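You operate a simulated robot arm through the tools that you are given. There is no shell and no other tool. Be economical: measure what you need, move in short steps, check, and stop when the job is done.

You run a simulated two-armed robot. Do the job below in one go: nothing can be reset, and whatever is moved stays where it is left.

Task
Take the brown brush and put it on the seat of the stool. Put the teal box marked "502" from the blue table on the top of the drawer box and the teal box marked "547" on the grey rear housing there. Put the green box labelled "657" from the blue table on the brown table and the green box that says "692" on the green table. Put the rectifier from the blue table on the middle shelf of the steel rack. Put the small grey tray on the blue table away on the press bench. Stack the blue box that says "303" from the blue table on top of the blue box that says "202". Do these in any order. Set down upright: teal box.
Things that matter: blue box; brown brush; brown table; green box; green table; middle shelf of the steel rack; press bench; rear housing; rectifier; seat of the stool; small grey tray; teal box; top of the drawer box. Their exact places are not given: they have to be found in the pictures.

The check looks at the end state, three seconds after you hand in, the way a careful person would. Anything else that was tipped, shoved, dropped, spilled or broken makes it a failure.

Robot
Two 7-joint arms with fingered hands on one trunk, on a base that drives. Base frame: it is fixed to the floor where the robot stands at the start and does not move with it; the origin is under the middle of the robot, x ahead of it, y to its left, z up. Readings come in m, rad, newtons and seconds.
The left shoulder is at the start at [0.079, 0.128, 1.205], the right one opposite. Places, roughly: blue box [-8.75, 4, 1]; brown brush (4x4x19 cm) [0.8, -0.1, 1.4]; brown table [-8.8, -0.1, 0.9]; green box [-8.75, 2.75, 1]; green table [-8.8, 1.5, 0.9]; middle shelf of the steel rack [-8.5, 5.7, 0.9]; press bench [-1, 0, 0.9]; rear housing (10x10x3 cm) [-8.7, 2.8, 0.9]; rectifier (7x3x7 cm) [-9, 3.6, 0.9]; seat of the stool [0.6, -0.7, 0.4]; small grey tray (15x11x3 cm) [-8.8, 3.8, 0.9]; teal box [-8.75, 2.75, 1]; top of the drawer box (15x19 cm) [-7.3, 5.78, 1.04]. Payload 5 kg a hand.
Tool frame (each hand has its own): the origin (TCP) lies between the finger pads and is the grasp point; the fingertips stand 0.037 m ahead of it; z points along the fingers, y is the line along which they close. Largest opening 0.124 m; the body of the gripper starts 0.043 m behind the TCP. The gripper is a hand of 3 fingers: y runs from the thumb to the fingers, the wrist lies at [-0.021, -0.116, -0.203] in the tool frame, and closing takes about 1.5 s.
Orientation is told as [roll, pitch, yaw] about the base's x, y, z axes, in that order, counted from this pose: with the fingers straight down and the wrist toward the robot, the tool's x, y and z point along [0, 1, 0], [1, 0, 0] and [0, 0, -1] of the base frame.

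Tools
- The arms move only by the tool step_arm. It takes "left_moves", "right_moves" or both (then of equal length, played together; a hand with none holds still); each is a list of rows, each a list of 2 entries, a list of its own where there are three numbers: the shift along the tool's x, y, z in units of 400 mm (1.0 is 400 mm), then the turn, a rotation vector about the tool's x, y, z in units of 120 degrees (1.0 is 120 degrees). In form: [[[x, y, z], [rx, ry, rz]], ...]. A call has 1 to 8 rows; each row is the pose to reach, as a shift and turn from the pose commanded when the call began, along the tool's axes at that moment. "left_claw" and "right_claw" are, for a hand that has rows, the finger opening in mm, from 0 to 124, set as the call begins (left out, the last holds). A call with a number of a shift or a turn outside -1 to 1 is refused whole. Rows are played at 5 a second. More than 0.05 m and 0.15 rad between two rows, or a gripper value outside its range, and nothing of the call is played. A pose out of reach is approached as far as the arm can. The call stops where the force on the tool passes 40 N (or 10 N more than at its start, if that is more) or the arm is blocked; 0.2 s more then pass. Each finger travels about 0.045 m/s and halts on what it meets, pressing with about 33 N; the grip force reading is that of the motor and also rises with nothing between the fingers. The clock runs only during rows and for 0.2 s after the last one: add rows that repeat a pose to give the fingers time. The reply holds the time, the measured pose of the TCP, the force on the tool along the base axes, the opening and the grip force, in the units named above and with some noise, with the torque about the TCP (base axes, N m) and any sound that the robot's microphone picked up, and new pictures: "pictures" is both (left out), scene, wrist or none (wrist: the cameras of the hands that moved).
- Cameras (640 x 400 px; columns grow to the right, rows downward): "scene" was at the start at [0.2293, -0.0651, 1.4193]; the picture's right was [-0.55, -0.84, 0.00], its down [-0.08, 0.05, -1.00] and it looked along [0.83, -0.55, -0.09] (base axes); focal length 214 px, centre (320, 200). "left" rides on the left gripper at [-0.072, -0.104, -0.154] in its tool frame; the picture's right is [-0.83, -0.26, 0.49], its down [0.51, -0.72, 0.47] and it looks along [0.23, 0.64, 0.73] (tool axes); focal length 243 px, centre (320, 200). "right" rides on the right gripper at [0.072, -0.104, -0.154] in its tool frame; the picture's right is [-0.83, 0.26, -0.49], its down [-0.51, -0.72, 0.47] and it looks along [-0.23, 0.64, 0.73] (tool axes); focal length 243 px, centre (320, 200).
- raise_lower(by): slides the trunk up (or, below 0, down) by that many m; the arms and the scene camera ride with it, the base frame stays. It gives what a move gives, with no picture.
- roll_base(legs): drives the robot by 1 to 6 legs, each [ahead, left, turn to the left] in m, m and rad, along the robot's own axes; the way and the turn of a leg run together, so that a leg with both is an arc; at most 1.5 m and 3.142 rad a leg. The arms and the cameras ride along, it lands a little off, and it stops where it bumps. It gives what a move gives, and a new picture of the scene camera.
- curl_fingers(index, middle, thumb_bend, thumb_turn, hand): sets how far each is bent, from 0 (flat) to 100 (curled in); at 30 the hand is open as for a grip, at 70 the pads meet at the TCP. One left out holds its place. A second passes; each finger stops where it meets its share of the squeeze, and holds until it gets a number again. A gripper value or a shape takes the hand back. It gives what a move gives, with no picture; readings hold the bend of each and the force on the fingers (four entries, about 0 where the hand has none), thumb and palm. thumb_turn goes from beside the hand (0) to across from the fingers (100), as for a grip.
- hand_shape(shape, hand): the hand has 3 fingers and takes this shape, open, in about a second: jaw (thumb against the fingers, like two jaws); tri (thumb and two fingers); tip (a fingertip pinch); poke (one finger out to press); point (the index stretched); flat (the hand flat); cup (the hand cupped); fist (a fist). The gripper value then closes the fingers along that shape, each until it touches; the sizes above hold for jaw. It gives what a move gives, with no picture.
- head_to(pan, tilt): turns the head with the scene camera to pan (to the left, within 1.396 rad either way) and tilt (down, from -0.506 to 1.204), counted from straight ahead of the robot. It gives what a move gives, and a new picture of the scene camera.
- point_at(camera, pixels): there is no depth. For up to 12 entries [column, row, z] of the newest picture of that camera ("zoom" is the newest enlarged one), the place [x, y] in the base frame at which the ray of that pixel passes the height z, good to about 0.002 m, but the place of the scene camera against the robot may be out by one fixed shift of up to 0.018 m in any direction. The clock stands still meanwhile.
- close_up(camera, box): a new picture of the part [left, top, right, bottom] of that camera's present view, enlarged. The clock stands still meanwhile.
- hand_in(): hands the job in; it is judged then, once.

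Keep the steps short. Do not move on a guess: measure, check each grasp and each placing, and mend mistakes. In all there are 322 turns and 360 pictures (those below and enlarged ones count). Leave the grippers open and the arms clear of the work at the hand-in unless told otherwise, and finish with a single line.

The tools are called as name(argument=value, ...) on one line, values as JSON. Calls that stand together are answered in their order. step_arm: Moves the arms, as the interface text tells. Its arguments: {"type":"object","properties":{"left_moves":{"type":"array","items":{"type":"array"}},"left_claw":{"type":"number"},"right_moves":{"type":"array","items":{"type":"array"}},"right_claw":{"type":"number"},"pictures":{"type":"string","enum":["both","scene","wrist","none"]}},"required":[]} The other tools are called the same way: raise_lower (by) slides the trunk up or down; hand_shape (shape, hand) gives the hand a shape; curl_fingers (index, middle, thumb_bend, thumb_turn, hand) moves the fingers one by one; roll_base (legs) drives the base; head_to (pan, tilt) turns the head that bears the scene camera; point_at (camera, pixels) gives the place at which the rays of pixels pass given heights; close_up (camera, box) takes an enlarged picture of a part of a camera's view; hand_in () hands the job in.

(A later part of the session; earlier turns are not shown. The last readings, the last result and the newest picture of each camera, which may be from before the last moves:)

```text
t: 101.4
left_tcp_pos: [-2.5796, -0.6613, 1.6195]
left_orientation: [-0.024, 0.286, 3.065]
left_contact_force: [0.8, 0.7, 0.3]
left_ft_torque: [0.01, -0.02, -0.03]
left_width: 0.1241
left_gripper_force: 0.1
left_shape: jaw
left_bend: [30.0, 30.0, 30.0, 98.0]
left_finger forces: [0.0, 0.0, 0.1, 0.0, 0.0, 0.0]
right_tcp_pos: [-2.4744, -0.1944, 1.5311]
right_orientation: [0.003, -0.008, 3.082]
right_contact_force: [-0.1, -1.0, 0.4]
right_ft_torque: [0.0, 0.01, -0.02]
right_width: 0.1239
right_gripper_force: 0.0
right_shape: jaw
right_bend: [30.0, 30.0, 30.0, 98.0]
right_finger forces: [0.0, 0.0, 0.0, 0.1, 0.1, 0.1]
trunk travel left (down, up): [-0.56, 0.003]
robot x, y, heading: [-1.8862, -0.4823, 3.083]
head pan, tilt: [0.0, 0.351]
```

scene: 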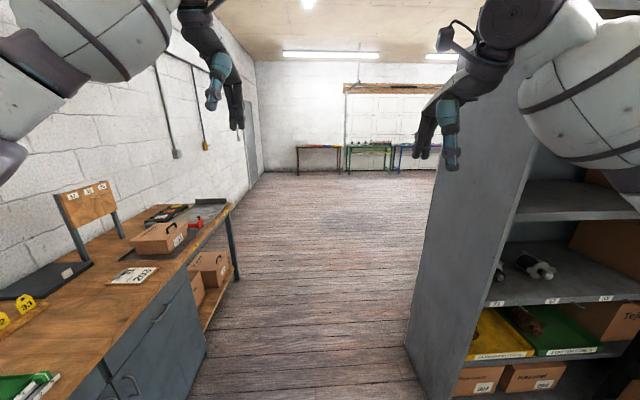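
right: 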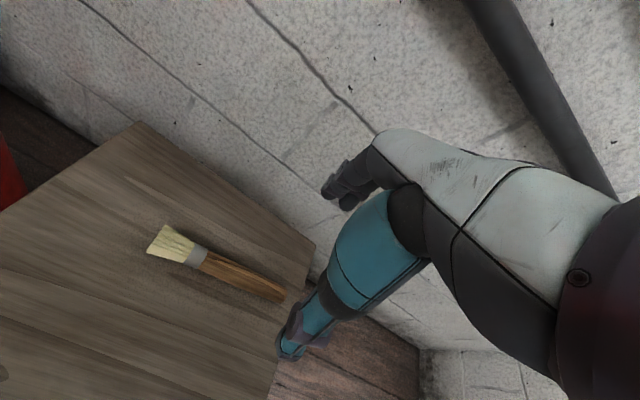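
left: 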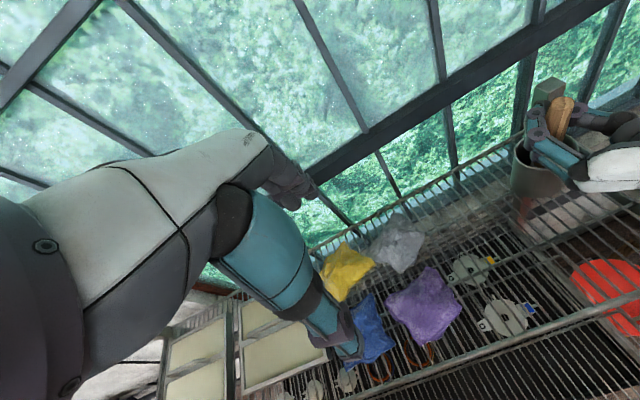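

All clear ahead, with the coloured tables at the far wall. I'll straighten the heading and drive west.

roll_base(legs=[[0, 0.06, 0.06], [1.4, 0, 0], [1.4, 0, 0], [1.3, 0, 0]])

head_to(pan=-0.6, tilt=0.3)

```text
t: 122.1
left_tcp_pos: [-6.7004, -0.7539, 1.6196]
left_orientation: [-0.023, 0.284, 3.123]
left_contact_force: [-0.6, -0.1, 0.8]
left_ft_torque: [-0.01, 0.03, 0.02]
left_width: 0.1238
left_gripper_force: 0.1
left_shape: jaw
left_bend: [30.0, 30.0, 30.0, 98.0]
left_finger forces: [0.0, 0.1, 0.0, 0.0, 0.0, 0.1]
right_tcp_pos: [-6.6232, -0.2796, 1.5318]
right_orientation: [0.004, -0.011, -3.142]
right_contact_force: [-0.7, 0.0, -0.7]
right_ft_torque: [0.03, 0.05, -0.03]
right_width: 0.124
right_gripper_force: 0.0
right_shape: jaw
right_bend: [30.0, 30.0, 30.0, 98.0]
right_finger forces: [0.0, 0.1, 0.0, 0.0, 0.0, 0.0]
trunk travel left (down, up): [-0.56, 0.003]
robot x, y, heading: [-6.0227, -0.5282, 3.138]
head pan, tilt: [0.0, 0.351]
```

scene: 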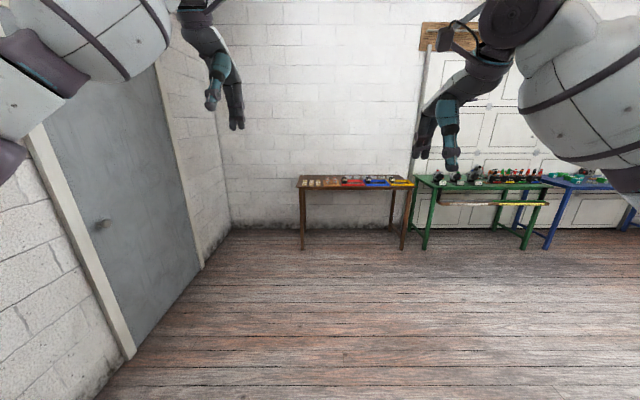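

```text
t: 123.1
left_tcp_pos: [-6.7016, -0.7541, 1.6194]
left_orientation: [-0.024, 0.285, 3.125]
left_contact_force: [0.5, -0.2, 0.5]
left_ft_torque: [0.04, -0.03, 0.0]
left_width: 0.1239
left_gripper_force: 0.0
left_shape: jaw
left_bend: [30.0, 30.0, 30.0, 98.0]
left_finger forces: [0.1, 0.0, 0.0, 0.0, 0.0, 0.0]
right_tcp_pos: [-6.6257, -0.278, 1.5313]
right_orientation: [0.004, -0.01, -3.142]
right_contact_force: [0.0, -0.1, 0.5]
right_ft_torque: [-0.01, -0.01, -0.01]
right_width: 0.1236
right_gripper_force: 0.1
right_shape: jaw
right_bend: [30.0, 30.0, 30.0, 98.0]
right_finger forces: [0.1, 0.1, 0.0, 0.0, 0.0, 0.0]
trunk travel left (down, up): [-0.56, 0.003]
robot x, y, heading: [-6.0201, -0.5324, 3.14]
head pan, tilt: [-0.6, 0.3]
```

scene: 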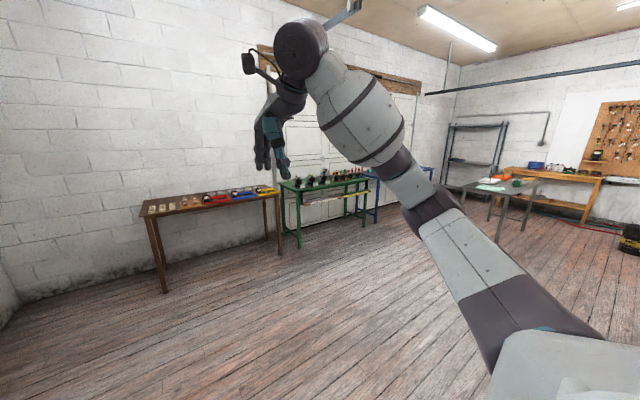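

The brown, green and blue tables are lined up along the far wall. I'll measure the nearby grey table legs and the table fronts before moving over.

point_at(camera="scene", pixels=[[497, 241, 0.0], [525, 231, 0.0], [163, 293, 0.0], [281, 254, 0.0], [299, 247, 0.0], [364, 226, 0.0], [376, 224, 0.0], [583, 223, 0.0], [608, 230, 0.0]])

close_up(camera="scene", box=[360, 80, 640, 260])

```text
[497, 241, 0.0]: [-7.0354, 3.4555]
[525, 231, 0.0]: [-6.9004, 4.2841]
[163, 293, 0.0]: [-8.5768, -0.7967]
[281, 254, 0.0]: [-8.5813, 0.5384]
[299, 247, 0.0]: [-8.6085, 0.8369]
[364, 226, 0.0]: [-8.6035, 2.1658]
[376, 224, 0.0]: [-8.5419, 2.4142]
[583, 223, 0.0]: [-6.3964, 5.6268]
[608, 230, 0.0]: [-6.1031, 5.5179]
```

```text
2.22 times, centred on (500, 170) of scene
```

zoom: 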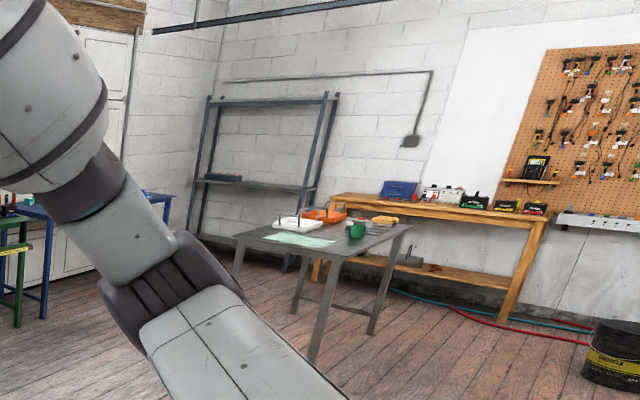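

I'll advance to x ≈ −7.7 and sidestep to y ≈ 2.2, then look at the blue table.

roll_base(legs=[[1.4, 0, 0], [0.25, 0, 0], [0, -1.4, 0], [0, -1.3, 0]])

head_to(pan=-0.5, tilt=0.55)

```text
t: 155.3
left_tcp_pos: [-8.2453, 2.0689, 1.6186]
left_orientation: [-0.024, 0.287, 3.068]
left_contact_force: [0.0, -0.6, 0.1]
left_ft_torque: [-0.01, 0.04, 0.05]
left_width: 0.1239
left_gripper_force: 0.1
left_shape: jaw
left_bend: [30.0, 30.0, 30.0, 98.0]
left_finger forces: [0.1, 0.1, 0.0, 0.0, 0.1, 0.0]
right_tcp_pos: [-8.1405, 2.54, 1.5302]
right_orientation: [0.003, -0.008, 3.084]
right_contact_force: [-0.7, -0.1, 0.0]
right_ft_torque: [-0.03, 0.04, 0.01]
right_width: 0.1237
right_gripper_force: 0.1
right_shape: jaw
right_bend: [30.0, 30.0, 30.0, 98.0]
right_finger forces: [0.0, 0.0, 0.1, 0.1, 0.0, 0.1]
trunk travel left (down, up): [-0.56, 0.003]
robot x, y, heading: [-7.5539, 2.2564, 3.081]
head pan, tilt: [-0.6, 0.3]
```

scene: 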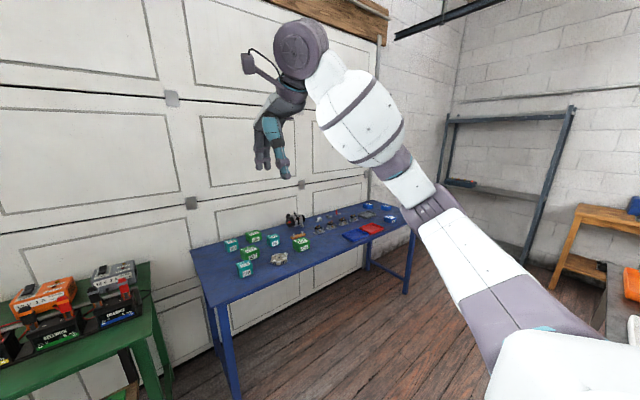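

```text
t: 156.0
left_tcp_pos: [-8.2448, 2.069, 1.6201]
left_orientation: [-0.022, 0.285, 3.067]
left_contact_force: [0.1, 0.3, -0.6]
left_ft_torque: [-0.01, 0.02, 0.01]
left_width: 0.1239
left_gripper_force: 0.1
left_shape: jaw
left_bend: [30.0, 30.0, 30.0, 98.0]
left_finger forces: [0.0, 0.1, 0.0, 0.0, 0.0, 0.1]
right_tcp_pos: [-8.1408, 2.5391, 1.5302]
right_orientation: [0.003, -0.01, 3.086]
right_contact_force: [0.1, 1.0, -0.1]
right_ft_torque: [0.02, -0.02, 0.02]
right_width: 0.1239
right_gripper_force: 0.1
right_shape: jaw
right_bend: [30.0, 30.0, 30.0, 98.0]
right_finger forces: [0.0, 0.0, 0.0, 0.0, 0.0, 0.0]
trunk travel left (down, up): [-0.56, 0.003]
robot x, y, heading: [-7.5522, 2.2541, 3.087]
head pan, tilt: [-0.499, 0.55]
```

scene: 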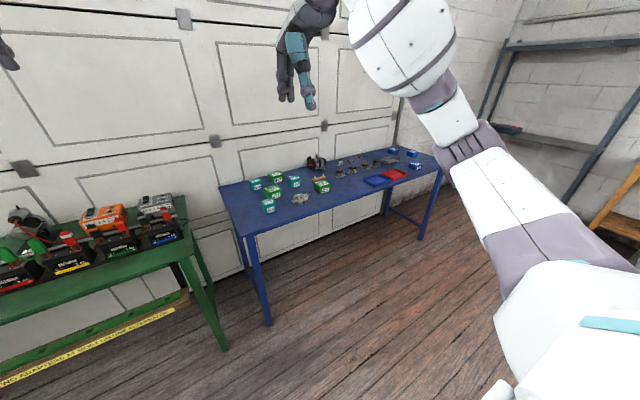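

The blue table is in view. I'll straighten up, move in front of it and zoom in.

roll_base(legs=[[0, 0, 0.055], [0.2, -0.7, 0]])

head_to(pan=-0.15, tilt=0.75)

close_up(camera="scene", box=[160, 120, 400, 270])

```text
t: 163.0
left_tcp_pos: [-8.433, 2.7269, 1.6199]
left_orientation: [-0.024, 0.286, 3.123]
left_contact_force: [0.8, -0.3, 0.0]
left_ft_torque: [0.05, -0.03, 0.01]
left_width: 0.1242
left_gripper_force: 0.1
left_shape: jaw
left_bend: [30.0, 30.0, 30.0, 98.0]
left_finger forces: [0.1, 0.0, 0.0, 0.1, 0.0, 0.0]
right_tcp_pos: [-8.3536, 3.2017, 1.5314]
right_orientation: [0.003, -0.008, 3.139]
right_contact_force: [0.7, 1.1, 0.7]
right_ft_torque: [0.04, 0.0, 0.0]
right_width: 0.1239
right_gripper_force: 0.0
right_shape: jaw
right_bend: [30.0, 30.0, 30.0, 98.0]
right_finger forces: [0.0, 0.0, 0.0, 0.1, 0.0, 0.1]
trunk travel left (down, up): [-0.56, 0.003]
robot x, y, heading: [-7.7485, 2.95, 3.143]
head pan, tilt: [-0.499, 0.55]
```

scene: 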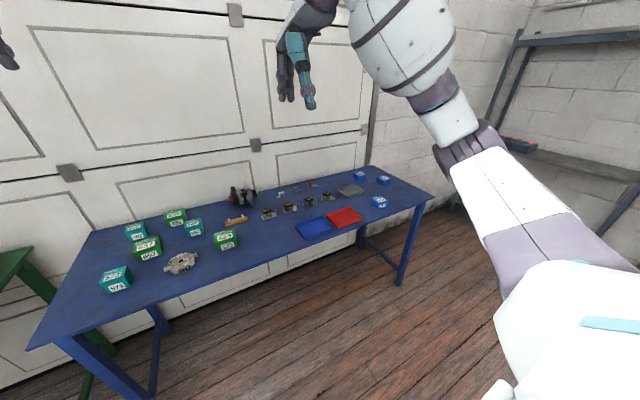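

```text
t: 163.8
left_tcp_pos: [-8.4335, 2.7279, 1.619]
left_orientation: [-0.022, 0.287, 3.123]
left_contact_force: [0.2, 0.2, 0.1]
left_ft_torque: [-0.01, -0.01, -0.03]
left_width: 0.124
left_gripper_force: 0.1
left_shape: jaw
left_bend: [30.0, 30.0, 30.0, 98.0]
left_finger forces: [0.0, 0.0, 0.1, 0.0, 0.1, 0.1]
right_tcp_pos: [-8.3542, 3.2025, 1.5307]
right_orientation: [0.003, -0.009, 3.142]
right_contact_force: [0.3, -0.1, 0.7]
right_ft_torque: [-0.01, 0.05, 0.0]
right_width: 0.1238
right_gripper_force: 0.0
right_shape: jaw
right_bend: [30.0, 30.0, 30.0, 98.0]
right_finger forces: [0.0, 0.0, 0.0, 0.0, 0.1, 0.0]
trunk travel left (down, up): [-0.56, 0.003]
robot x, y, heading: [-7.7481, 2.9483, 3.138]
head pan, tilt: [-0.15, 0.75]
```

scene: 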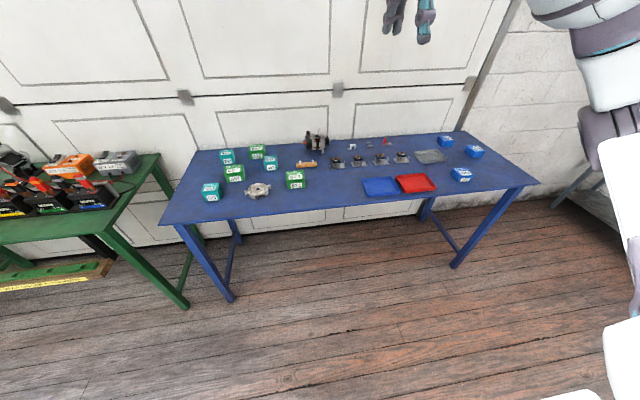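

```text
2.67 times, centred on (280, 195) of scene
```

zoom: 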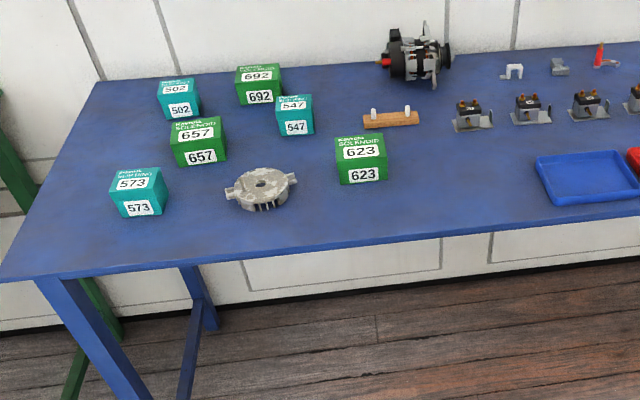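

All labels read. Next I'll zoom on the right part of the table.

close_up(camera="scene", box=[320, 110, 500, 220])

point_at(camera="scene", pixels=[[160, 224, 0.9], [541, 184, 0.9], [463, 131, 0.9], [198, 150, 0.9], [254, 190, 0.93], [350, 196, 0.9]])

head_to(pan=-1.35, tilt=0.45)

```text
3.56 times, centred on (410, 165) of scene
```

zoom: 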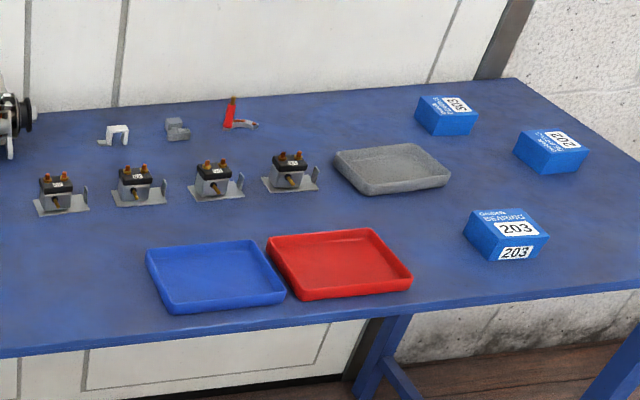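

```text
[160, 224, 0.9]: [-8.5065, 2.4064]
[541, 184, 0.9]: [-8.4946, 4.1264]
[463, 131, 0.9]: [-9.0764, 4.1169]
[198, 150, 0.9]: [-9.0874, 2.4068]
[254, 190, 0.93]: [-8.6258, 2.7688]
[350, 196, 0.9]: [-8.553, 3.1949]
```

```text
t: 165.2
left_tcp_pos: [-8.4315, 2.7285, 1.6201]
left_orientation: [-0.022, 0.287, 3.124]
left_contact_force: [0.5, 0.0, 0.3]
left_ft_torque: [-0.03, -0.03, 0.03]
left_width: 0.1238
left_gripper_force: 0.0
left_shape: jaw
left_bend: [30.0, 30.0, 30.0, 98.0]
left_finger forces: [0.0, 0.1, 0.0, 0.0, 0.0, 0.0]
right_tcp_pos: [-8.3543, 3.2039, 1.5308]
right_orientation: [0.005, -0.009, 3.138]
right_contact_force: [-0.6, 0.7, 0.4]
right_ft_torque: [0.01, -0.01, 0.01]
right_width: 0.1238
right_gripper_force: 0.1
right_shape: jaw
right_bend: [30.0, 30.0, 30.0, 98.0]
right_finger forces: [0.0, 0.0, 0.0, 0.0, 0.0, 0.0]
trunk travel left (down, up): [-0.56, 0.003]
robot x, y, heading: [-7.7527, 2.9496, 3.138]
head pan, tilt: [-1.349, 0.45]
```

scene: 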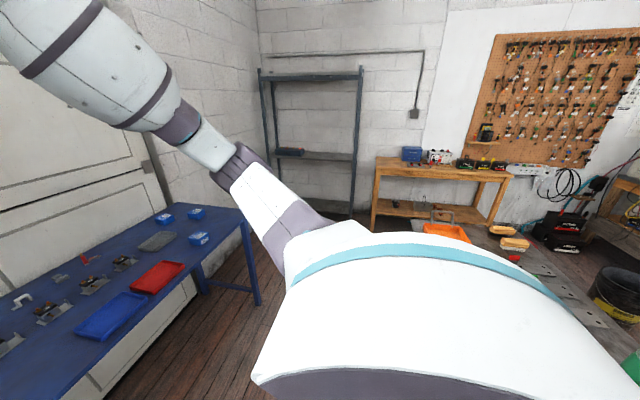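

The 692, 657, 502 and 547 boxes and the rear housing are on the left of the table. I'll move in close and look down.

roll_base(legs=[[0.3, 0.15, 0]])

head_to(pan=0.0, tilt=0.85)

close_up(camera="scene", box=[120, 40, 440, 240])

```text
t: 167.4
left_tcp_pos: [-8.7284, 2.579, 1.6229]
left_orientation: [-0.022, 0.281, 3.122]
left_contact_force: [0.8, 0.1, 0.2]
left_ft_torque: [-0.01, 0.02, -0.02]
left_width: 0.1237
left_gripper_force: 0.0
left_shape: jaw
left_bend: [30.0, 30.0, 30.0, 98.0]
left_finger forces: [0.0, 0.1, 0.1, 0.0, 0.1, 0.1]
right_tcp_pos: [-8.6506, 3.0547, 1.5337]
right_orientation: [0.005, -0.011, 3.138]
right_contact_force: [0.5, 1.1, 0.4]
right_ft_torque: [-0.01, 0.02, 0.01]
right_width: 0.1235
right_gripper_force: 0.1
right_shape: jaw
right_bend: [30.0, 30.0, 30.0, 98.0]
right_finger forces: [0.0, 0.1, 0.0, 0.0, 0.0, 0.0]
trunk travel left (down, up): [-0.56, 0.003]
robot x, y, heading: [-8.0506, 2.7998, 3.136]
head pan, tilt: [-1.349, 0.45]
```

scene: 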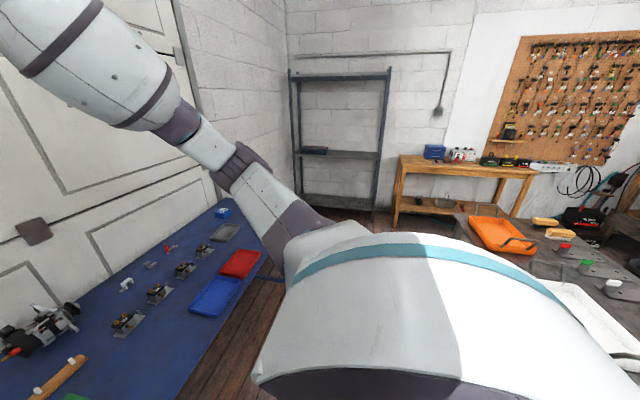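

```text
t: 168.9
left_tcp_pos: [-8.7324, 2.578, 1.6214]
left_orientation: [-0.023, 0.284, 3.121]
left_contact_force: [0.4, 0.1, 0.2]
left_ft_torque: [0.02, 0.03, 0.0]
left_width: 0.1236
left_gripper_force: 0.1
left_shape: jaw
left_bend: [30.0, 30.0, 30.0, 98.0]
left_finger forces: [0.0, 0.0, 0.0, 0.1, 0.0, 0.1]
right_tcp_pos: [-8.6523, 3.0526, 1.5311]
right_orientation: [0.003, -0.008, 3.137]
right_contact_force: [0.4, -0.7, -1.0]
right_ft_torque: [-0.03, -0.02, 0.05]
right_width: 0.124
right_gripper_force: 0.0
right_shape: jaw
right_bend: [30.0, 30.0, 30.0, 98.0]
right_finger forces: [0.1, 0.0, 0.0, 0.1, 0.1, 0.0]
trunk travel left (down, up): [-0.56, 0.003]
robot x, y, heading: [-8.0505, 2.7981, 3.136]
head pan, tilt: [0.0, 0.85]
```

scene: 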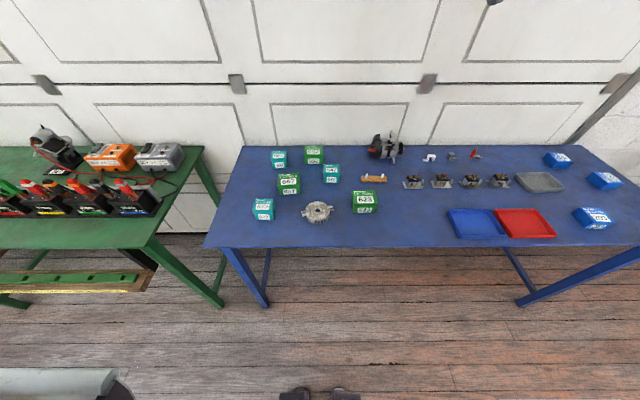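

```text
2.00 times, centred on (280, 140) of scene
```

zoom: 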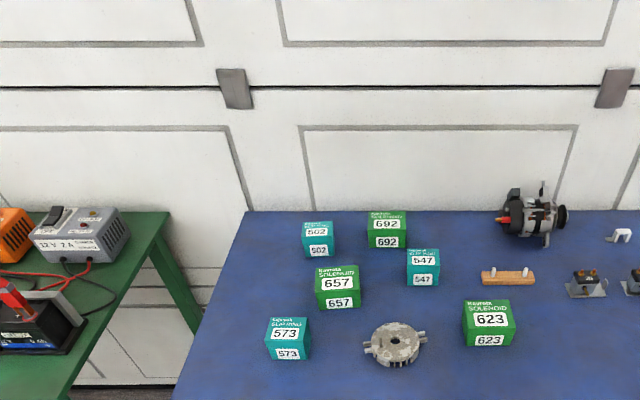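

I'll measure the boxes: each one's front bottom edge at the table height of about 0.9, and its top.

point_at(camera="scene", pixels=[[279.5, 168, 0.9], [279, 155.5, 0.97], [313.5, 163.5, 0.9], [313, 151.5, 0.97], [288.5, 193, 0.9], [288.5, 180, 0.97], [331.5, 182, 0.9], [331.5, 170, 0.97], [318.5, 211.5, 0.93], [252, 223, 0.9], [365, 212, 0.9], [204, 247, 0.9]])

close_up(camera="scene", box=[380, 130, 640, 250])

step_arm(left_moves=[[[0, 0, 0], [0, 0, 0]]], right_moves=[[[0, 0, 0], [0, 0, 0]]], pictures="wrist")

```text
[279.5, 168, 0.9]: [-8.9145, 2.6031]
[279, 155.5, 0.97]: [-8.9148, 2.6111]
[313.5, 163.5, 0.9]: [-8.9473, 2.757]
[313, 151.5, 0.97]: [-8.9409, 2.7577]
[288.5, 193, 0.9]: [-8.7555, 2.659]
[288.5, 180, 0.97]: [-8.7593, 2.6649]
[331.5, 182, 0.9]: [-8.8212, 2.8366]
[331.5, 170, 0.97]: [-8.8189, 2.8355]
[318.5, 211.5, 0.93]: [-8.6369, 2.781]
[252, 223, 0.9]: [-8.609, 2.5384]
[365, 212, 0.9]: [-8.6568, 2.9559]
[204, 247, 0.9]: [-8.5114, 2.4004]
```

```text
2.46 times, centred on (510, 190) of scene
```

zoom: 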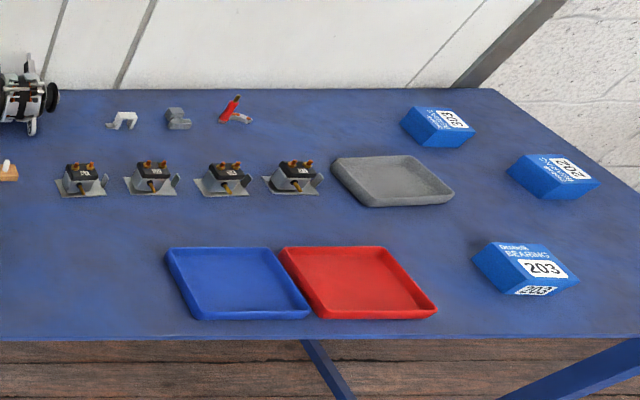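

```text
t: 169.3
left_tcp_pos: [-8.7316, 2.5772, 1.6208]
left_orientation: [-0.023, 0.286, 3.122]
left_contact_force: [-0.1, -0.5, 0.1]
left_ft_torque: [-0.03, 0.02, 0.0]
left_width: 0.1239
left_gripper_force: 0.1
left_shape: jaw
left_bend: [30.0, 30.0, 30.0, 98.0]
left_finger forces: [0.0, 0.1, 0.0, 0.0, 0.0, 0.1]
right_tcp_pos: [-8.6531, 3.0531, 1.5307]
right_orientation: [0.005, -0.008, 3.138]
right_contact_force: [0.3, 0.6, 0.0]
right_ft_torque: [0.02, -0.02, 0.0]
right_width: 0.1236
right_gripper_force: 0.0
right_shape: jaw
right_bend: [30.0, 30.0, 30.0, 98.0]
right_finger forces: [0.0, 0.0, 0.0, 0.0, 0.1, 0.0]
trunk travel left (down, up): [-0.56, 0.003]
robot x, y, heading: [-8.0514, 2.7946, 3.137]
head pan, tilt: [0.0, 0.85]
```

right: 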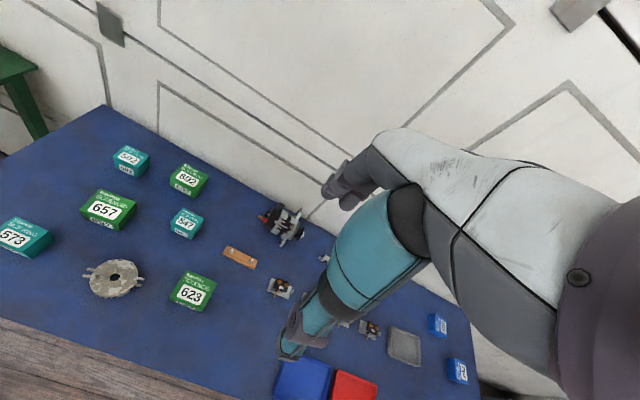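
left: 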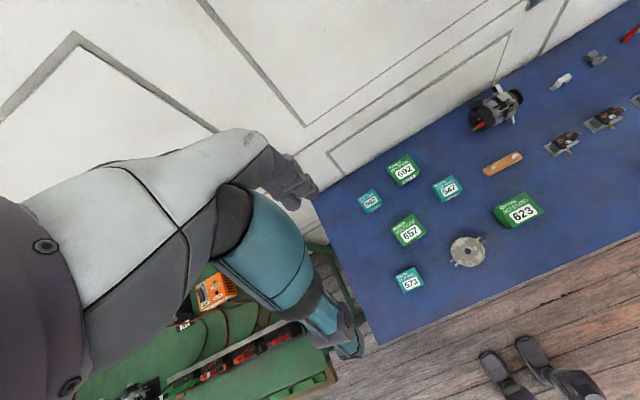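

From the mirrored labels, 303 is at the back left, 202 on the right and 203 in front. I'll measure the box tops through both wrist cameras too, since those have no fixed offset.

point_at(camera="right", pixels=[[130, 156, 0.95], [188, 180, 0.95], [107, 207, 0.95], [186, 221, 0.95], [115, 278, 0.93], [130, 156, 0.97], [107, 207, 0.97]])

point_at(camera="left", pixels=[[370, 200, 0.95], [403, 168, 0.95], [408, 229, 0.95], [447, 187, 0.95], [467, 251, 0.93], [370, 200, 0.97], [408, 229, 0.97], [447, 187, 0.97]])

close_up(camera="left", box=[340, 140, 560, 300])

close_up(camera="right", box=[0, 130, 240, 330])

```text
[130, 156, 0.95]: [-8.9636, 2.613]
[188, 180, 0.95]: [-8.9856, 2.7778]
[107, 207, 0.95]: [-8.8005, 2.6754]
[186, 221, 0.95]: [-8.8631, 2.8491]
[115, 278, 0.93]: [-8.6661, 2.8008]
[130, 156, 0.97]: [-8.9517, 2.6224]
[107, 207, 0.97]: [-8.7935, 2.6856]
```

```text
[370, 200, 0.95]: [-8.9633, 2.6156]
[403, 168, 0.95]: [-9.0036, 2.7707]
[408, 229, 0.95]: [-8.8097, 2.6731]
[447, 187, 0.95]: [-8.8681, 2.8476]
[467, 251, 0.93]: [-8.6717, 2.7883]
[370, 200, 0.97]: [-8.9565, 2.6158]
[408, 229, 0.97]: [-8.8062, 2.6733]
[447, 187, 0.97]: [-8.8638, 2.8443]
```

```text
2.50 times, centred on (450, 220) of left
```

zoom: 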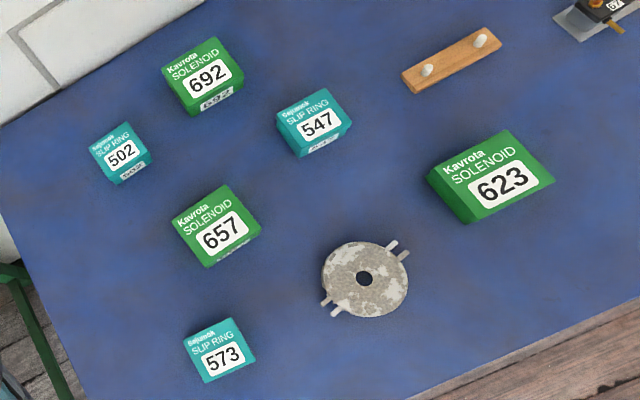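

```text
2.00 times, centred on (120, 230) of right
```

zoom: 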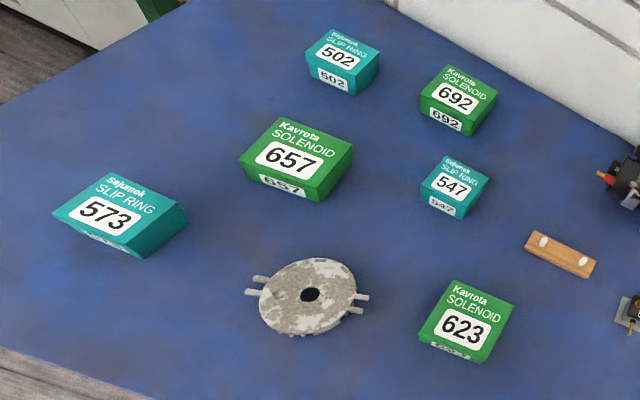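

The two wrist views agree: 502 at (−8.962, 2.614), 692 at (−8.99, 2.774), 657 at (−8.805, 2.674), 547 at (−8.866, 2.848), housing at (−8.669, 2.794). I'll take 547 first with the right hand, moving it above the box while the left hand gives way.

step_arm(right_moves=[[[0.0625, 0.065, 0.085], [0, 0, 0]], [[0.125, 0.13, 0.17], [0, 0, 0]], [[0.1875, 0.195, 0.255], [0, 0, 0]], [[0.25, 0.26, 0.34], [0, 0, 0]], [[0.3125, 0.325, 0.425], [0, 0, 0]], [[0.375, 0.39, 0.51], [0, 0, 0]], [[0.4375, 0.455, 0.595], [0, 0, 0]], [[0.5, 0.52, 0.68], [0, 0, 0]]], left_moves=[[[0.06, 0, 0], [-0.0341, 0, 0]], [[0.12, 0, 0], [-0.0682, 0, 0]], [[0.18, 0, 0], [-0.1023, 0, 0]], [[0.24, 0, 0], [-0.1364, 0, 0]], [[0.3, 0, 0], [-0.1364, 0, 0]], [[0.36, 0, 0], [-0.1364, 0, 0]], [[0.42, 0, 0], [-0.1364, 0, 0]], [[0.48, 0, 0], [-0.1364, 0, 0]]])

```text
t: 171.1
left_tcp_pos: [-8.7374, 2.3808, 1.6112]
left_orientation: [-0.025, 0.003, 3.128]
left_contact_force: [-0.4, 0.0, -1.4]
left_ft_torque: [0.01, -0.05, -0.03]
left_width: 0.1239
left_gripper_force: 0.0
left_shape: jaw
left_bend: [30.0, 30.0, 30.0, 98.0]
left_finger forces: [0.0, 0.0, 0.1, 0.0, 0.0, 0.0]
right_tcp_pos: [-8.8663, 2.8497, 1.2596]
right_orientation: [0.001, -0.007, 3.138]
right_contact_force: [0.5, -0.6, 0.1]
right_ft_torque: [0.03, 0.0, 0.01]
right_width: 0.1241
right_gripper_force: 0.0
right_shape: jaw
right_bend: [30.0, 30.0, 30.0, 98.0]
right_finger forces: [0.0, 0.1, 0.0, 0.1, 0.1, 0.0]
trunk travel left (down, up): [-0.56, 0.003]
robot x, y, heading: [-8.0549, 2.797, 3.133]
head pan, tilt: [0.0, 0.85]
```

scene: 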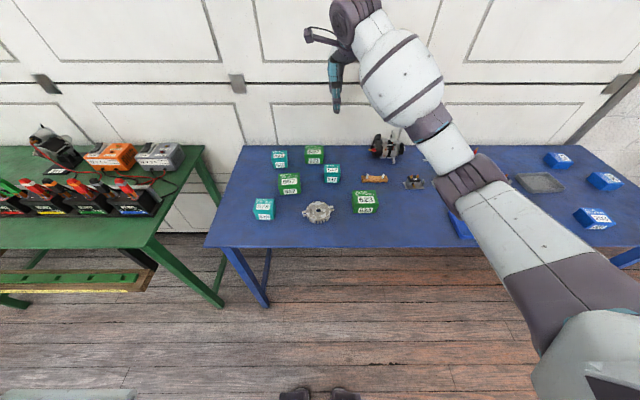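
right: 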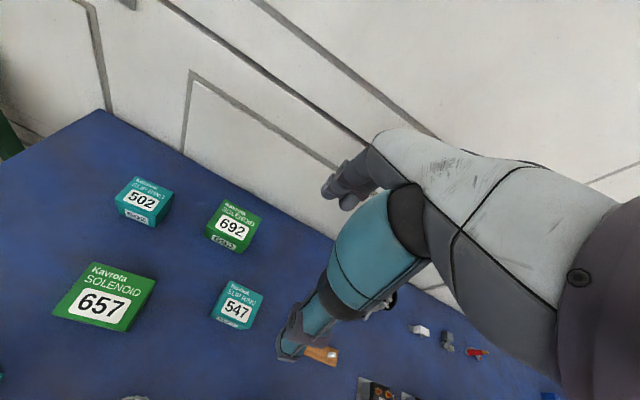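
left: 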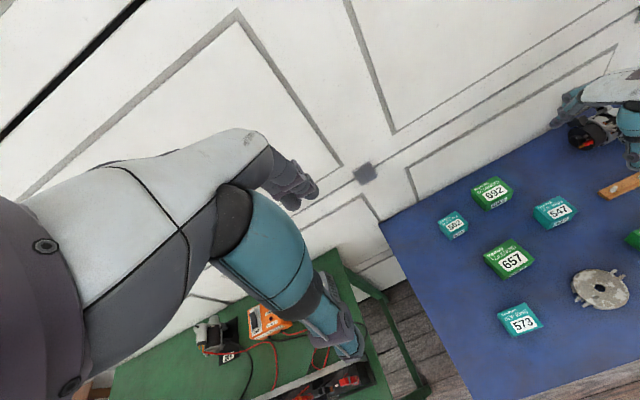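

Re-measuring 547 from this closer view.

close_up(camera="right", box=[190, 260, 290, 350])

point_at(camera="right", pixels=[[238, 302, 0.95], [238, 302, 0.94], [238, 302, 0.96], [238, 302, 0.97]])

point_at(camera="left", pixels=[[555, 210, 0.95], [555, 210, 0.96], [555, 210, 0.97], [453, 224, 0.95], [491, 192, 0.95], [510, 258, 0.95], [601, 288, 0.93]])

```text
4.44 times, centred on (240, 305) of right
```

zoom: 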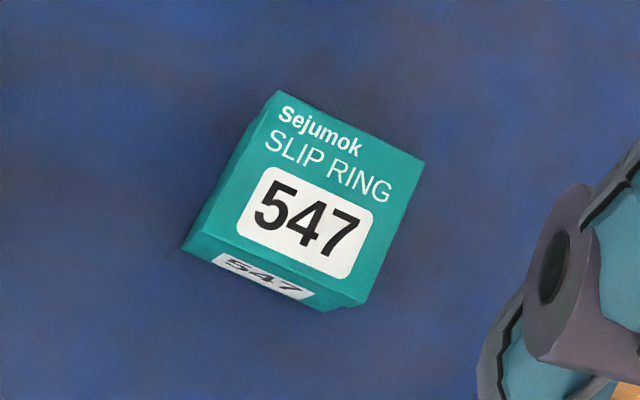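

```text
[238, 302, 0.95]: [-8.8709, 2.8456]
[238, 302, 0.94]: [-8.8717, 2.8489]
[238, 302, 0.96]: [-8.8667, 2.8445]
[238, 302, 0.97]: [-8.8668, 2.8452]
```

```text
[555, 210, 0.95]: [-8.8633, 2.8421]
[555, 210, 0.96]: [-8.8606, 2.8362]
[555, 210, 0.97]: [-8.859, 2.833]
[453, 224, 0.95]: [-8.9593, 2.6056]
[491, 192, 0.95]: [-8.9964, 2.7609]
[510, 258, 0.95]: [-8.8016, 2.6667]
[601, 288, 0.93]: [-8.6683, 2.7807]
```

I'll measure the top corners for size and yaw, using the enlarged picture.

point_at(camera="zoom", pixels=[[277, 92, 0.955], [424, 158, 0.955], [352, 302, 0.955], [200, 232, 0.955], [312, 198, 0.955], [366, 303, 0.9], [185, 250, 0.9]])

```text
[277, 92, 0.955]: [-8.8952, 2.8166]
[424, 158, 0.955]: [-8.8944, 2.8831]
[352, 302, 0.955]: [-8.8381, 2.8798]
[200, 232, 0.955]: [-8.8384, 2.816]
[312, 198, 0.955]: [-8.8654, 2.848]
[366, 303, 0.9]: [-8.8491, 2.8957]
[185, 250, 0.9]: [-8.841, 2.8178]
```

547 measures 56 × 65 mm, is square to me, and sits right under the hand. I'll set a 95 mm opening and descend to TCP z 0.948.

step_arm(right_moves=[[[0, 0, 0.115], [0, 0, 0]], [[0, 0, 0.23], [0, 0, 0]], [[0, 0, 0.345], [0, 0, 0]], [[0, 0, 0.46], [0, 0, 0]], [[0, 0, 0.575], [0, 0, 0]], [[0, 0, 0.69], [0, 0, 0]], [[0, 0, 0.778], [0, 0, 0]]], right_claw=95)

close_up(camera="scene", box=[260, 120, 420, 220])

```text
t: 172.7
left_tcp_pos: [-8.7358, 2.3861, 1.6151]
left_orientation: [-0.023, 0.0, 3.129]
left_contact_force: [0.2, 0.0, 0.8]
left_ft_torque: [-0.01, 0.02, 0.06]
left_width: 0.1243
left_gripper_force: 0.1
left_shape: jaw
left_bend: [30.0, 30.0, 30.0, 98.0]
left_finger forces: [0.0, 0.0, 0.0, 0.0, 0.1, 0.0]
right_tcp_pos: [-8.8663, 2.8525, 0.9512]
right_orientation: [0.003, -0.01, 3.137]
right_contact_force: [-0.5, 1.5, 1.1]
right_ft_torque: [0.0, 0.0, 0.03]
right_width: 0.0954
right_gripper_force: 0.0
right_shape: jaw
right_bend: [27.0, 35.0, 53.0, 99.0]
right_finger forces: [0.1, 0.1, 0.0, 0.1, 0.2, 0.0]
trunk travel left (down, up): [-0.56, 0.003]
robot x, y, heading: [-8.0508, 2.7978, 3.134]
head pan, tilt: [0.0, 0.85]
```

scene: 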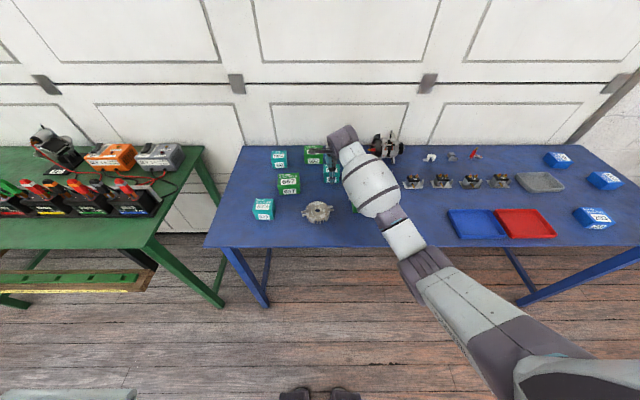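
right: 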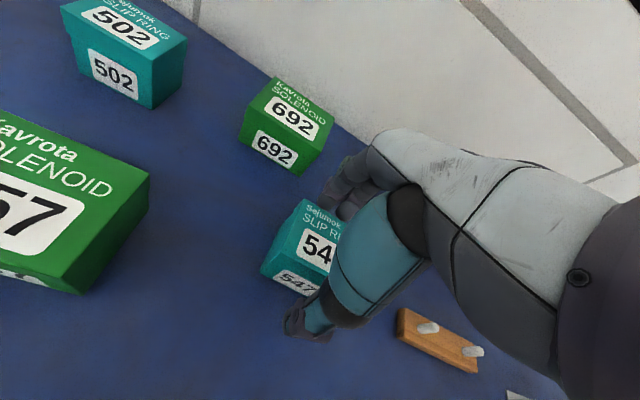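

```text
4.00 times, centred on (340, 170) of scene
```

zoom: 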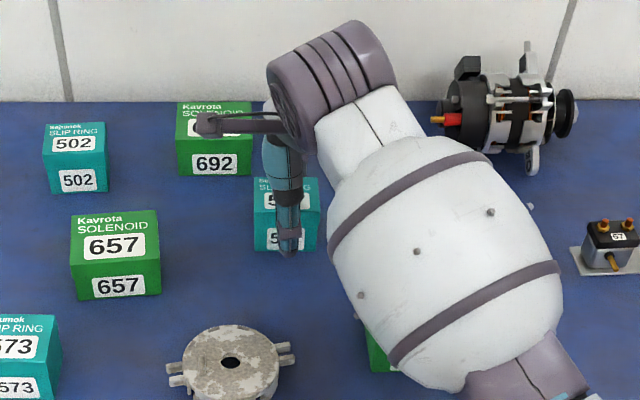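

The thumb is in front of the box and the fingers are behind it. Closing.

step_arm(right_moves=[[[0, 0, 0.01], [0, 0, 0]], [[0, 0, 0.01], [0, 0, 0]], [[0, 0, 0.01], [0, 0, 0]], [[0, 0, 0.01], [0, 0, 0]], [[0, 0, 0.01], [0, 0, 0]], [[0, 0, 0.01], [0, 0, 0]]], right_claw=20, pictures="wrist")

```text
t: 174.1
left_tcp_pos: [-8.734, 2.3859, 1.6165]
left_orientation: [-0.023, 0.001, 3.128]
left_contact_force: [0.1, 0.0, 0.1]
left_ft_torque: [-0.02, -0.01, 0.01]
left_width: 0.1237
left_gripper_force: 0.1
left_shape: jaw
left_bend: [30.0, 30.0, 30.0, 98.0]
left_finger forces: [0.0, 0.1, 0.1, 0.1, 0.0, 0.0]
right_tcp_pos: [-8.8674, 2.8524, 0.9463]
right_orientation: [0.002, -0.01, 3.138]
right_contact_force: [-0.2, 0.6, -0.4]
right_ft_torque: [-0.02, -0.02, -0.02]
right_width: 0.0518
right_gripper_force: 33.4
right_shape: jaw
right_bend: [74.0, 49.0, 72.0, 100.0]
right_finger forces: [19.2, 10.7, 0.0, 0.1, 29.8, 0.1]
trunk travel left (down, up): [-0.56, 0.003]
robot x, y, heading: [-8.0471, 2.7963, 3.134]
head pan, tilt: [0.0, 0.85]
```

right: 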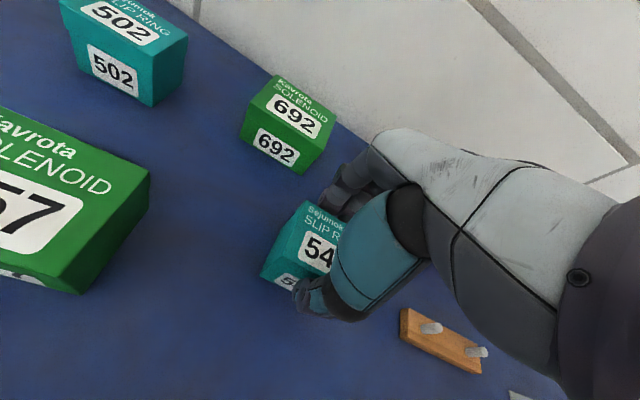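

Gripped at 52 mm. I'll lift, then carry it to above the housing.

step_arm(right_moves=[[[0, 0, -0.11], [0, 0, 0]], [[0, 0, -0.22], [0, 0, 0]], [[0, 0, -0.3], [0, 0, 0]], [[0.04, -0.115, -0.3], [0, 0, 0]], [[0.08, -0.23, -0.3], [0, 0, 0]], [[0.12, -0.345, -0.3], [0, 0, 0]], [[0.16, -0.46, -0.3], [0, 0, 0]], [[0.163, -0.495, -0.3], [0, 0, 0]]])

close_up(camera="scene", box=[240, 140, 400, 240])

```text
t: 175.9
left_tcp_pos: [-8.7332, 2.3866, 1.6159]
left_orientation: [-0.023, -0.003, 3.128]
left_contact_force: [-0.7, -0.2, 0.0]
left_ft_torque: [0.0, 0.02, 0.01]
left_width: 0.124
left_gripper_force: 0.1
left_shape: jaw
left_bend: [30.0, 30.0, 30.0, 98.0]
left_finger forces: [0.0, 0.0, 0.0, 0.0, 0.0, 0.0]
right_tcp_pos: [-8.6687, 2.788, 1.0655]
right_orientation: [0.004, -0.01, 3.137]
right_contact_force: [-0.4, -0.4, -0.3]
right_ft_torque: [0.01, 0.02, -0.02]
right_width: 0.0519
right_gripper_force: 33.4
right_shape: jaw
right_bend: [74.0, 49.0, 72.0, 100.0]
right_finger forces: [19.2, 10.7, 0.0, 0.0, 30.0, 0.1]
trunk travel left (down, up): [-0.56, 0.003]
robot x, y, heading: [-8.0491, 2.7971, 3.139]
head pan, tilt: [0.0, 0.85]
```

scene: 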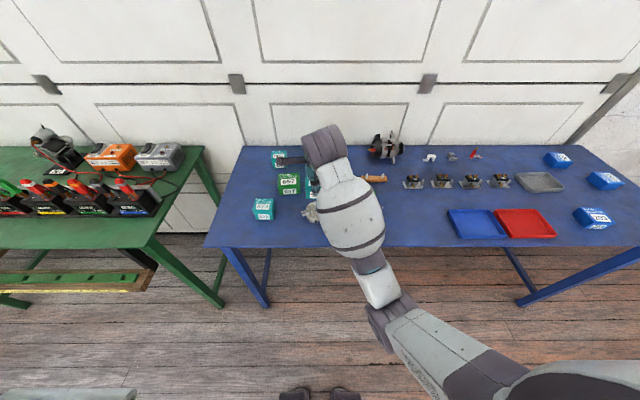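
right: 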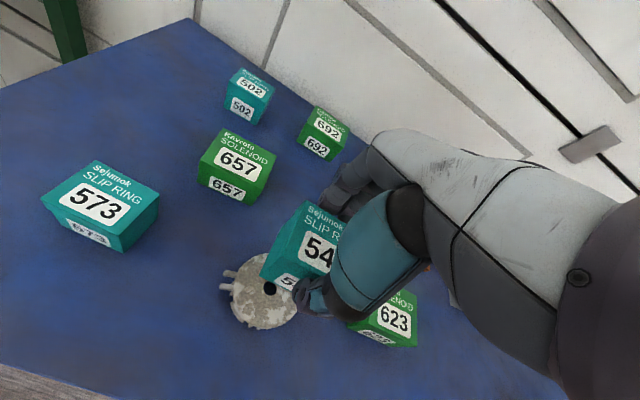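

```text
4.00 times, centred on (320, 190) of scene
```

zoom: 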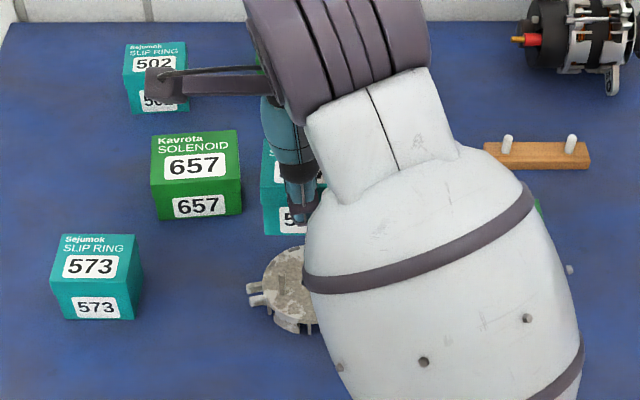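

I'll check the housing hole at (269,288) in the right camera.

point_at(camera="right", pixels=[[269, 288, 0.93], [269, 288, 0.925], [232, 305, 0.93], [262, 328, 0.93], [253, 256, 0.93]])

point_at(camera="left", pixels=[[601, 288, 0.93]])

```text
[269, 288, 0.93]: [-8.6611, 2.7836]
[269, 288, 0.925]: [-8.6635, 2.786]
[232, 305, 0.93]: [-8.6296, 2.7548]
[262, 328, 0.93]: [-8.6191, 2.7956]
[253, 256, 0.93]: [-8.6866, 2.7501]
```

```text
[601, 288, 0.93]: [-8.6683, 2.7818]
```

The housing centre is (−8.664, 2.784), and box and housing line up within a few mm. I'll lower to first contact in small final steps.

step_arm(right_moves=[[[0, -0.01, 0.09], [0, 0, 0]], [[0, -0.01, 0.175], [0, 0, 0]], [[0, -0.01, 0.19], [0, 0, 0]], [[0, -0.01, 0.2], [0, 0, 0]], [[0, -0.01, 0.21], [0, 0, 0]], [[0, -0.01, 0.22], [0, 0, 0]]], pictures="wrist")

```text
t: 177.3
left_tcp_pos: [-8.7344, 2.3864, 1.6148]
left_orientation: [-0.022, 0.0, 3.129]
left_contact_force: [-0.1, -0.2, 0.2]
left_ft_torque: [0.01, 0.01, 0.02]
left_width: 0.1241
left_gripper_force: 0.1
left_shape: jaw
left_bend: [30.0, 30.0, 30.0, 98.0]
left_finger forces: [0.0, 0.1, 0.0, 0.0, 0.0, 0.1]
right_tcp_pos: [-8.6666, 2.7858, 0.9772]
right_orientation: [0.003, -0.008, 3.137]
right_contact_force: [0.0, -0.5, -1.2]
right_ft_torque: [0.02, 0.0, 0.02]
right_width: 0.0519
right_gripper_force: 33.4
right_shape: jaw
right_bend: [74.0, 49.0, 72.0, 100.0]
right_finger forces: [19.2, 10.6, 0.1, 0.0, 29.9, 0.1]
trunk travel left (down, up): [-0.56, 0.003]
robot x, y, heading: [-8.0509, 2.7977, 3.139]
head pan, tilt: [0.0, 0.85]
```

right: 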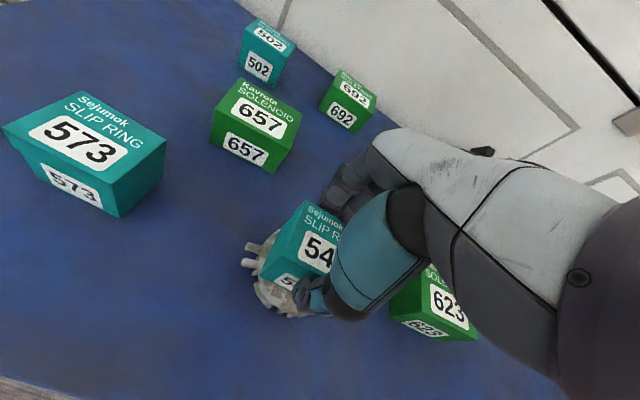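

No contact yet, so I'll continue in 3 mm steps.

step_arm(right_moves=[[[0, 0, 0.008], [0, 0, 0]], [[0, 0, 0.016], [0, 0, 0]], [[0, 0, 0.024], [0, 0, 0]]], pictures="none")

close_up(camera="right", box=[220, 190, 380, 330])

```text
t: 178.1
left_tcp_pos: [-8.7327, 2.3858, 1.6182]
left_orientation: [-0.023, -0.003, 3.127]
left_contact_force: [0.4, -0.5, 0.5]
left_ft_torque: [0.01, -0.01, -0.02]
left_width: 0.1238
left_gripper_force: 0.1
left_shape: jaw
left_bend: [30.0, 30.0, 30.0, 98.0]
left_finger forces: [0.0, 0.0, 0.1, 0.0, 0.0, 0.0]
right_tcp_pos: [-8.6653, 2.785, 0.9703]
right_orientation: [0.004, -0.016, 3.138]
right_contact_force: [-0.7, 1.9, 15.9]
right_ft_torque: [0.06, -0.07, -0.01]
right_width: 0.0522
right_gripper_force: 32.5
right_shape: jaw
right_bend: [74.0, 49.0, 72.0, 100.0]
right_finger forces: [21.2, 12.4, 0.0, 0.0, 32.6, 0.1]
trunk travel left (down, up): [-0.56, 0.003]
robot x, y, heading: [-8.0523, 2.8004, 3.134]
head pan, tilt: [0.0, 0.85]
```

```text
2.86 times, centred on (300, 260) of right
```

zoom: 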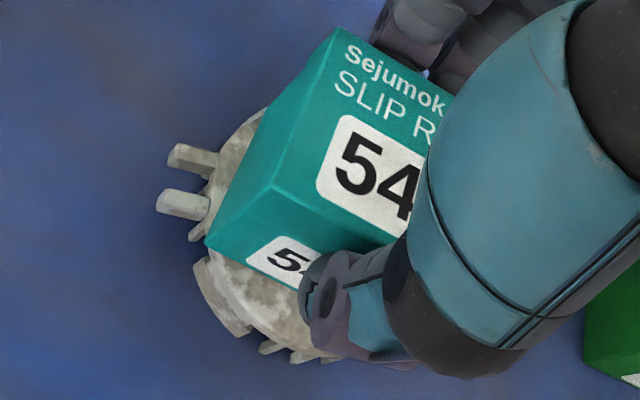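

Contact at 16 N, with the box centred on the housing. I'll ease 1 mm, open and rise.

step_arm(right_moves=[[[0, 0, -0.004], [0, 0, 0]], [[0, 0, -0.004], [0, 0, 0]], [[0, 0, -0.004], [0, 0, 0]], [[0, 0, -0.004], [0, 0, 0]], [[0, 0, -0.004], [0, 0, 0]], [[0, 0, -0.06], [0, 0, 0]], [[0, 0, -0.16], [0, 0, 0]], [[0, 0, -0.26], [0, 0, 0]]], right_claw=110, pictures="wrist")

```text
t: 179.9
left_tcp_pos: [-8.7348, 2.3851, 1.6157]
left_orientation: [-0.024, -0.001, 3.127]
left_contact_force: [0.4, -0.1, -0.9]
left_ft_torque: [0.0, 0.02, 0.02]
left_width: 0.124
left_gripper_force: 0.0
left_shape: jaw
left_bend: [30.0, 30.0, 30.0, 98.0]
left_finger forces: [0.0, 0.0, 0.0, 0.0, 0.1, 0.1]
right_tcp_pos: [-8.6638, 2.7865, 1.071]
right_orientation: [0.003, -0.008, 3.137]
right_contact_force: [-0.7, -0.1, 0.4]
right_ft_torque: [0.0, 0.0, -0.02]
right_width: 0.1097
right_gripper_force: 0.0
right_shape: jaw
right_bend: [27.0, 32.0, 40.0, 98.0]
right_finger forces: [0.0, 0.1, 0.0, 0.1, 0.0, 0.1]
trunk travel left (down, up): [-0.56, 0.003]
robot x, y, heading: [-8.0475, 2.7963, 3.139]
head pan, tilt: [0.0, 0.85]
```

right: 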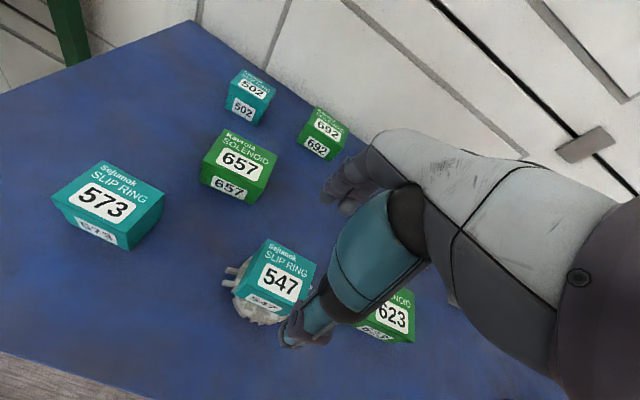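

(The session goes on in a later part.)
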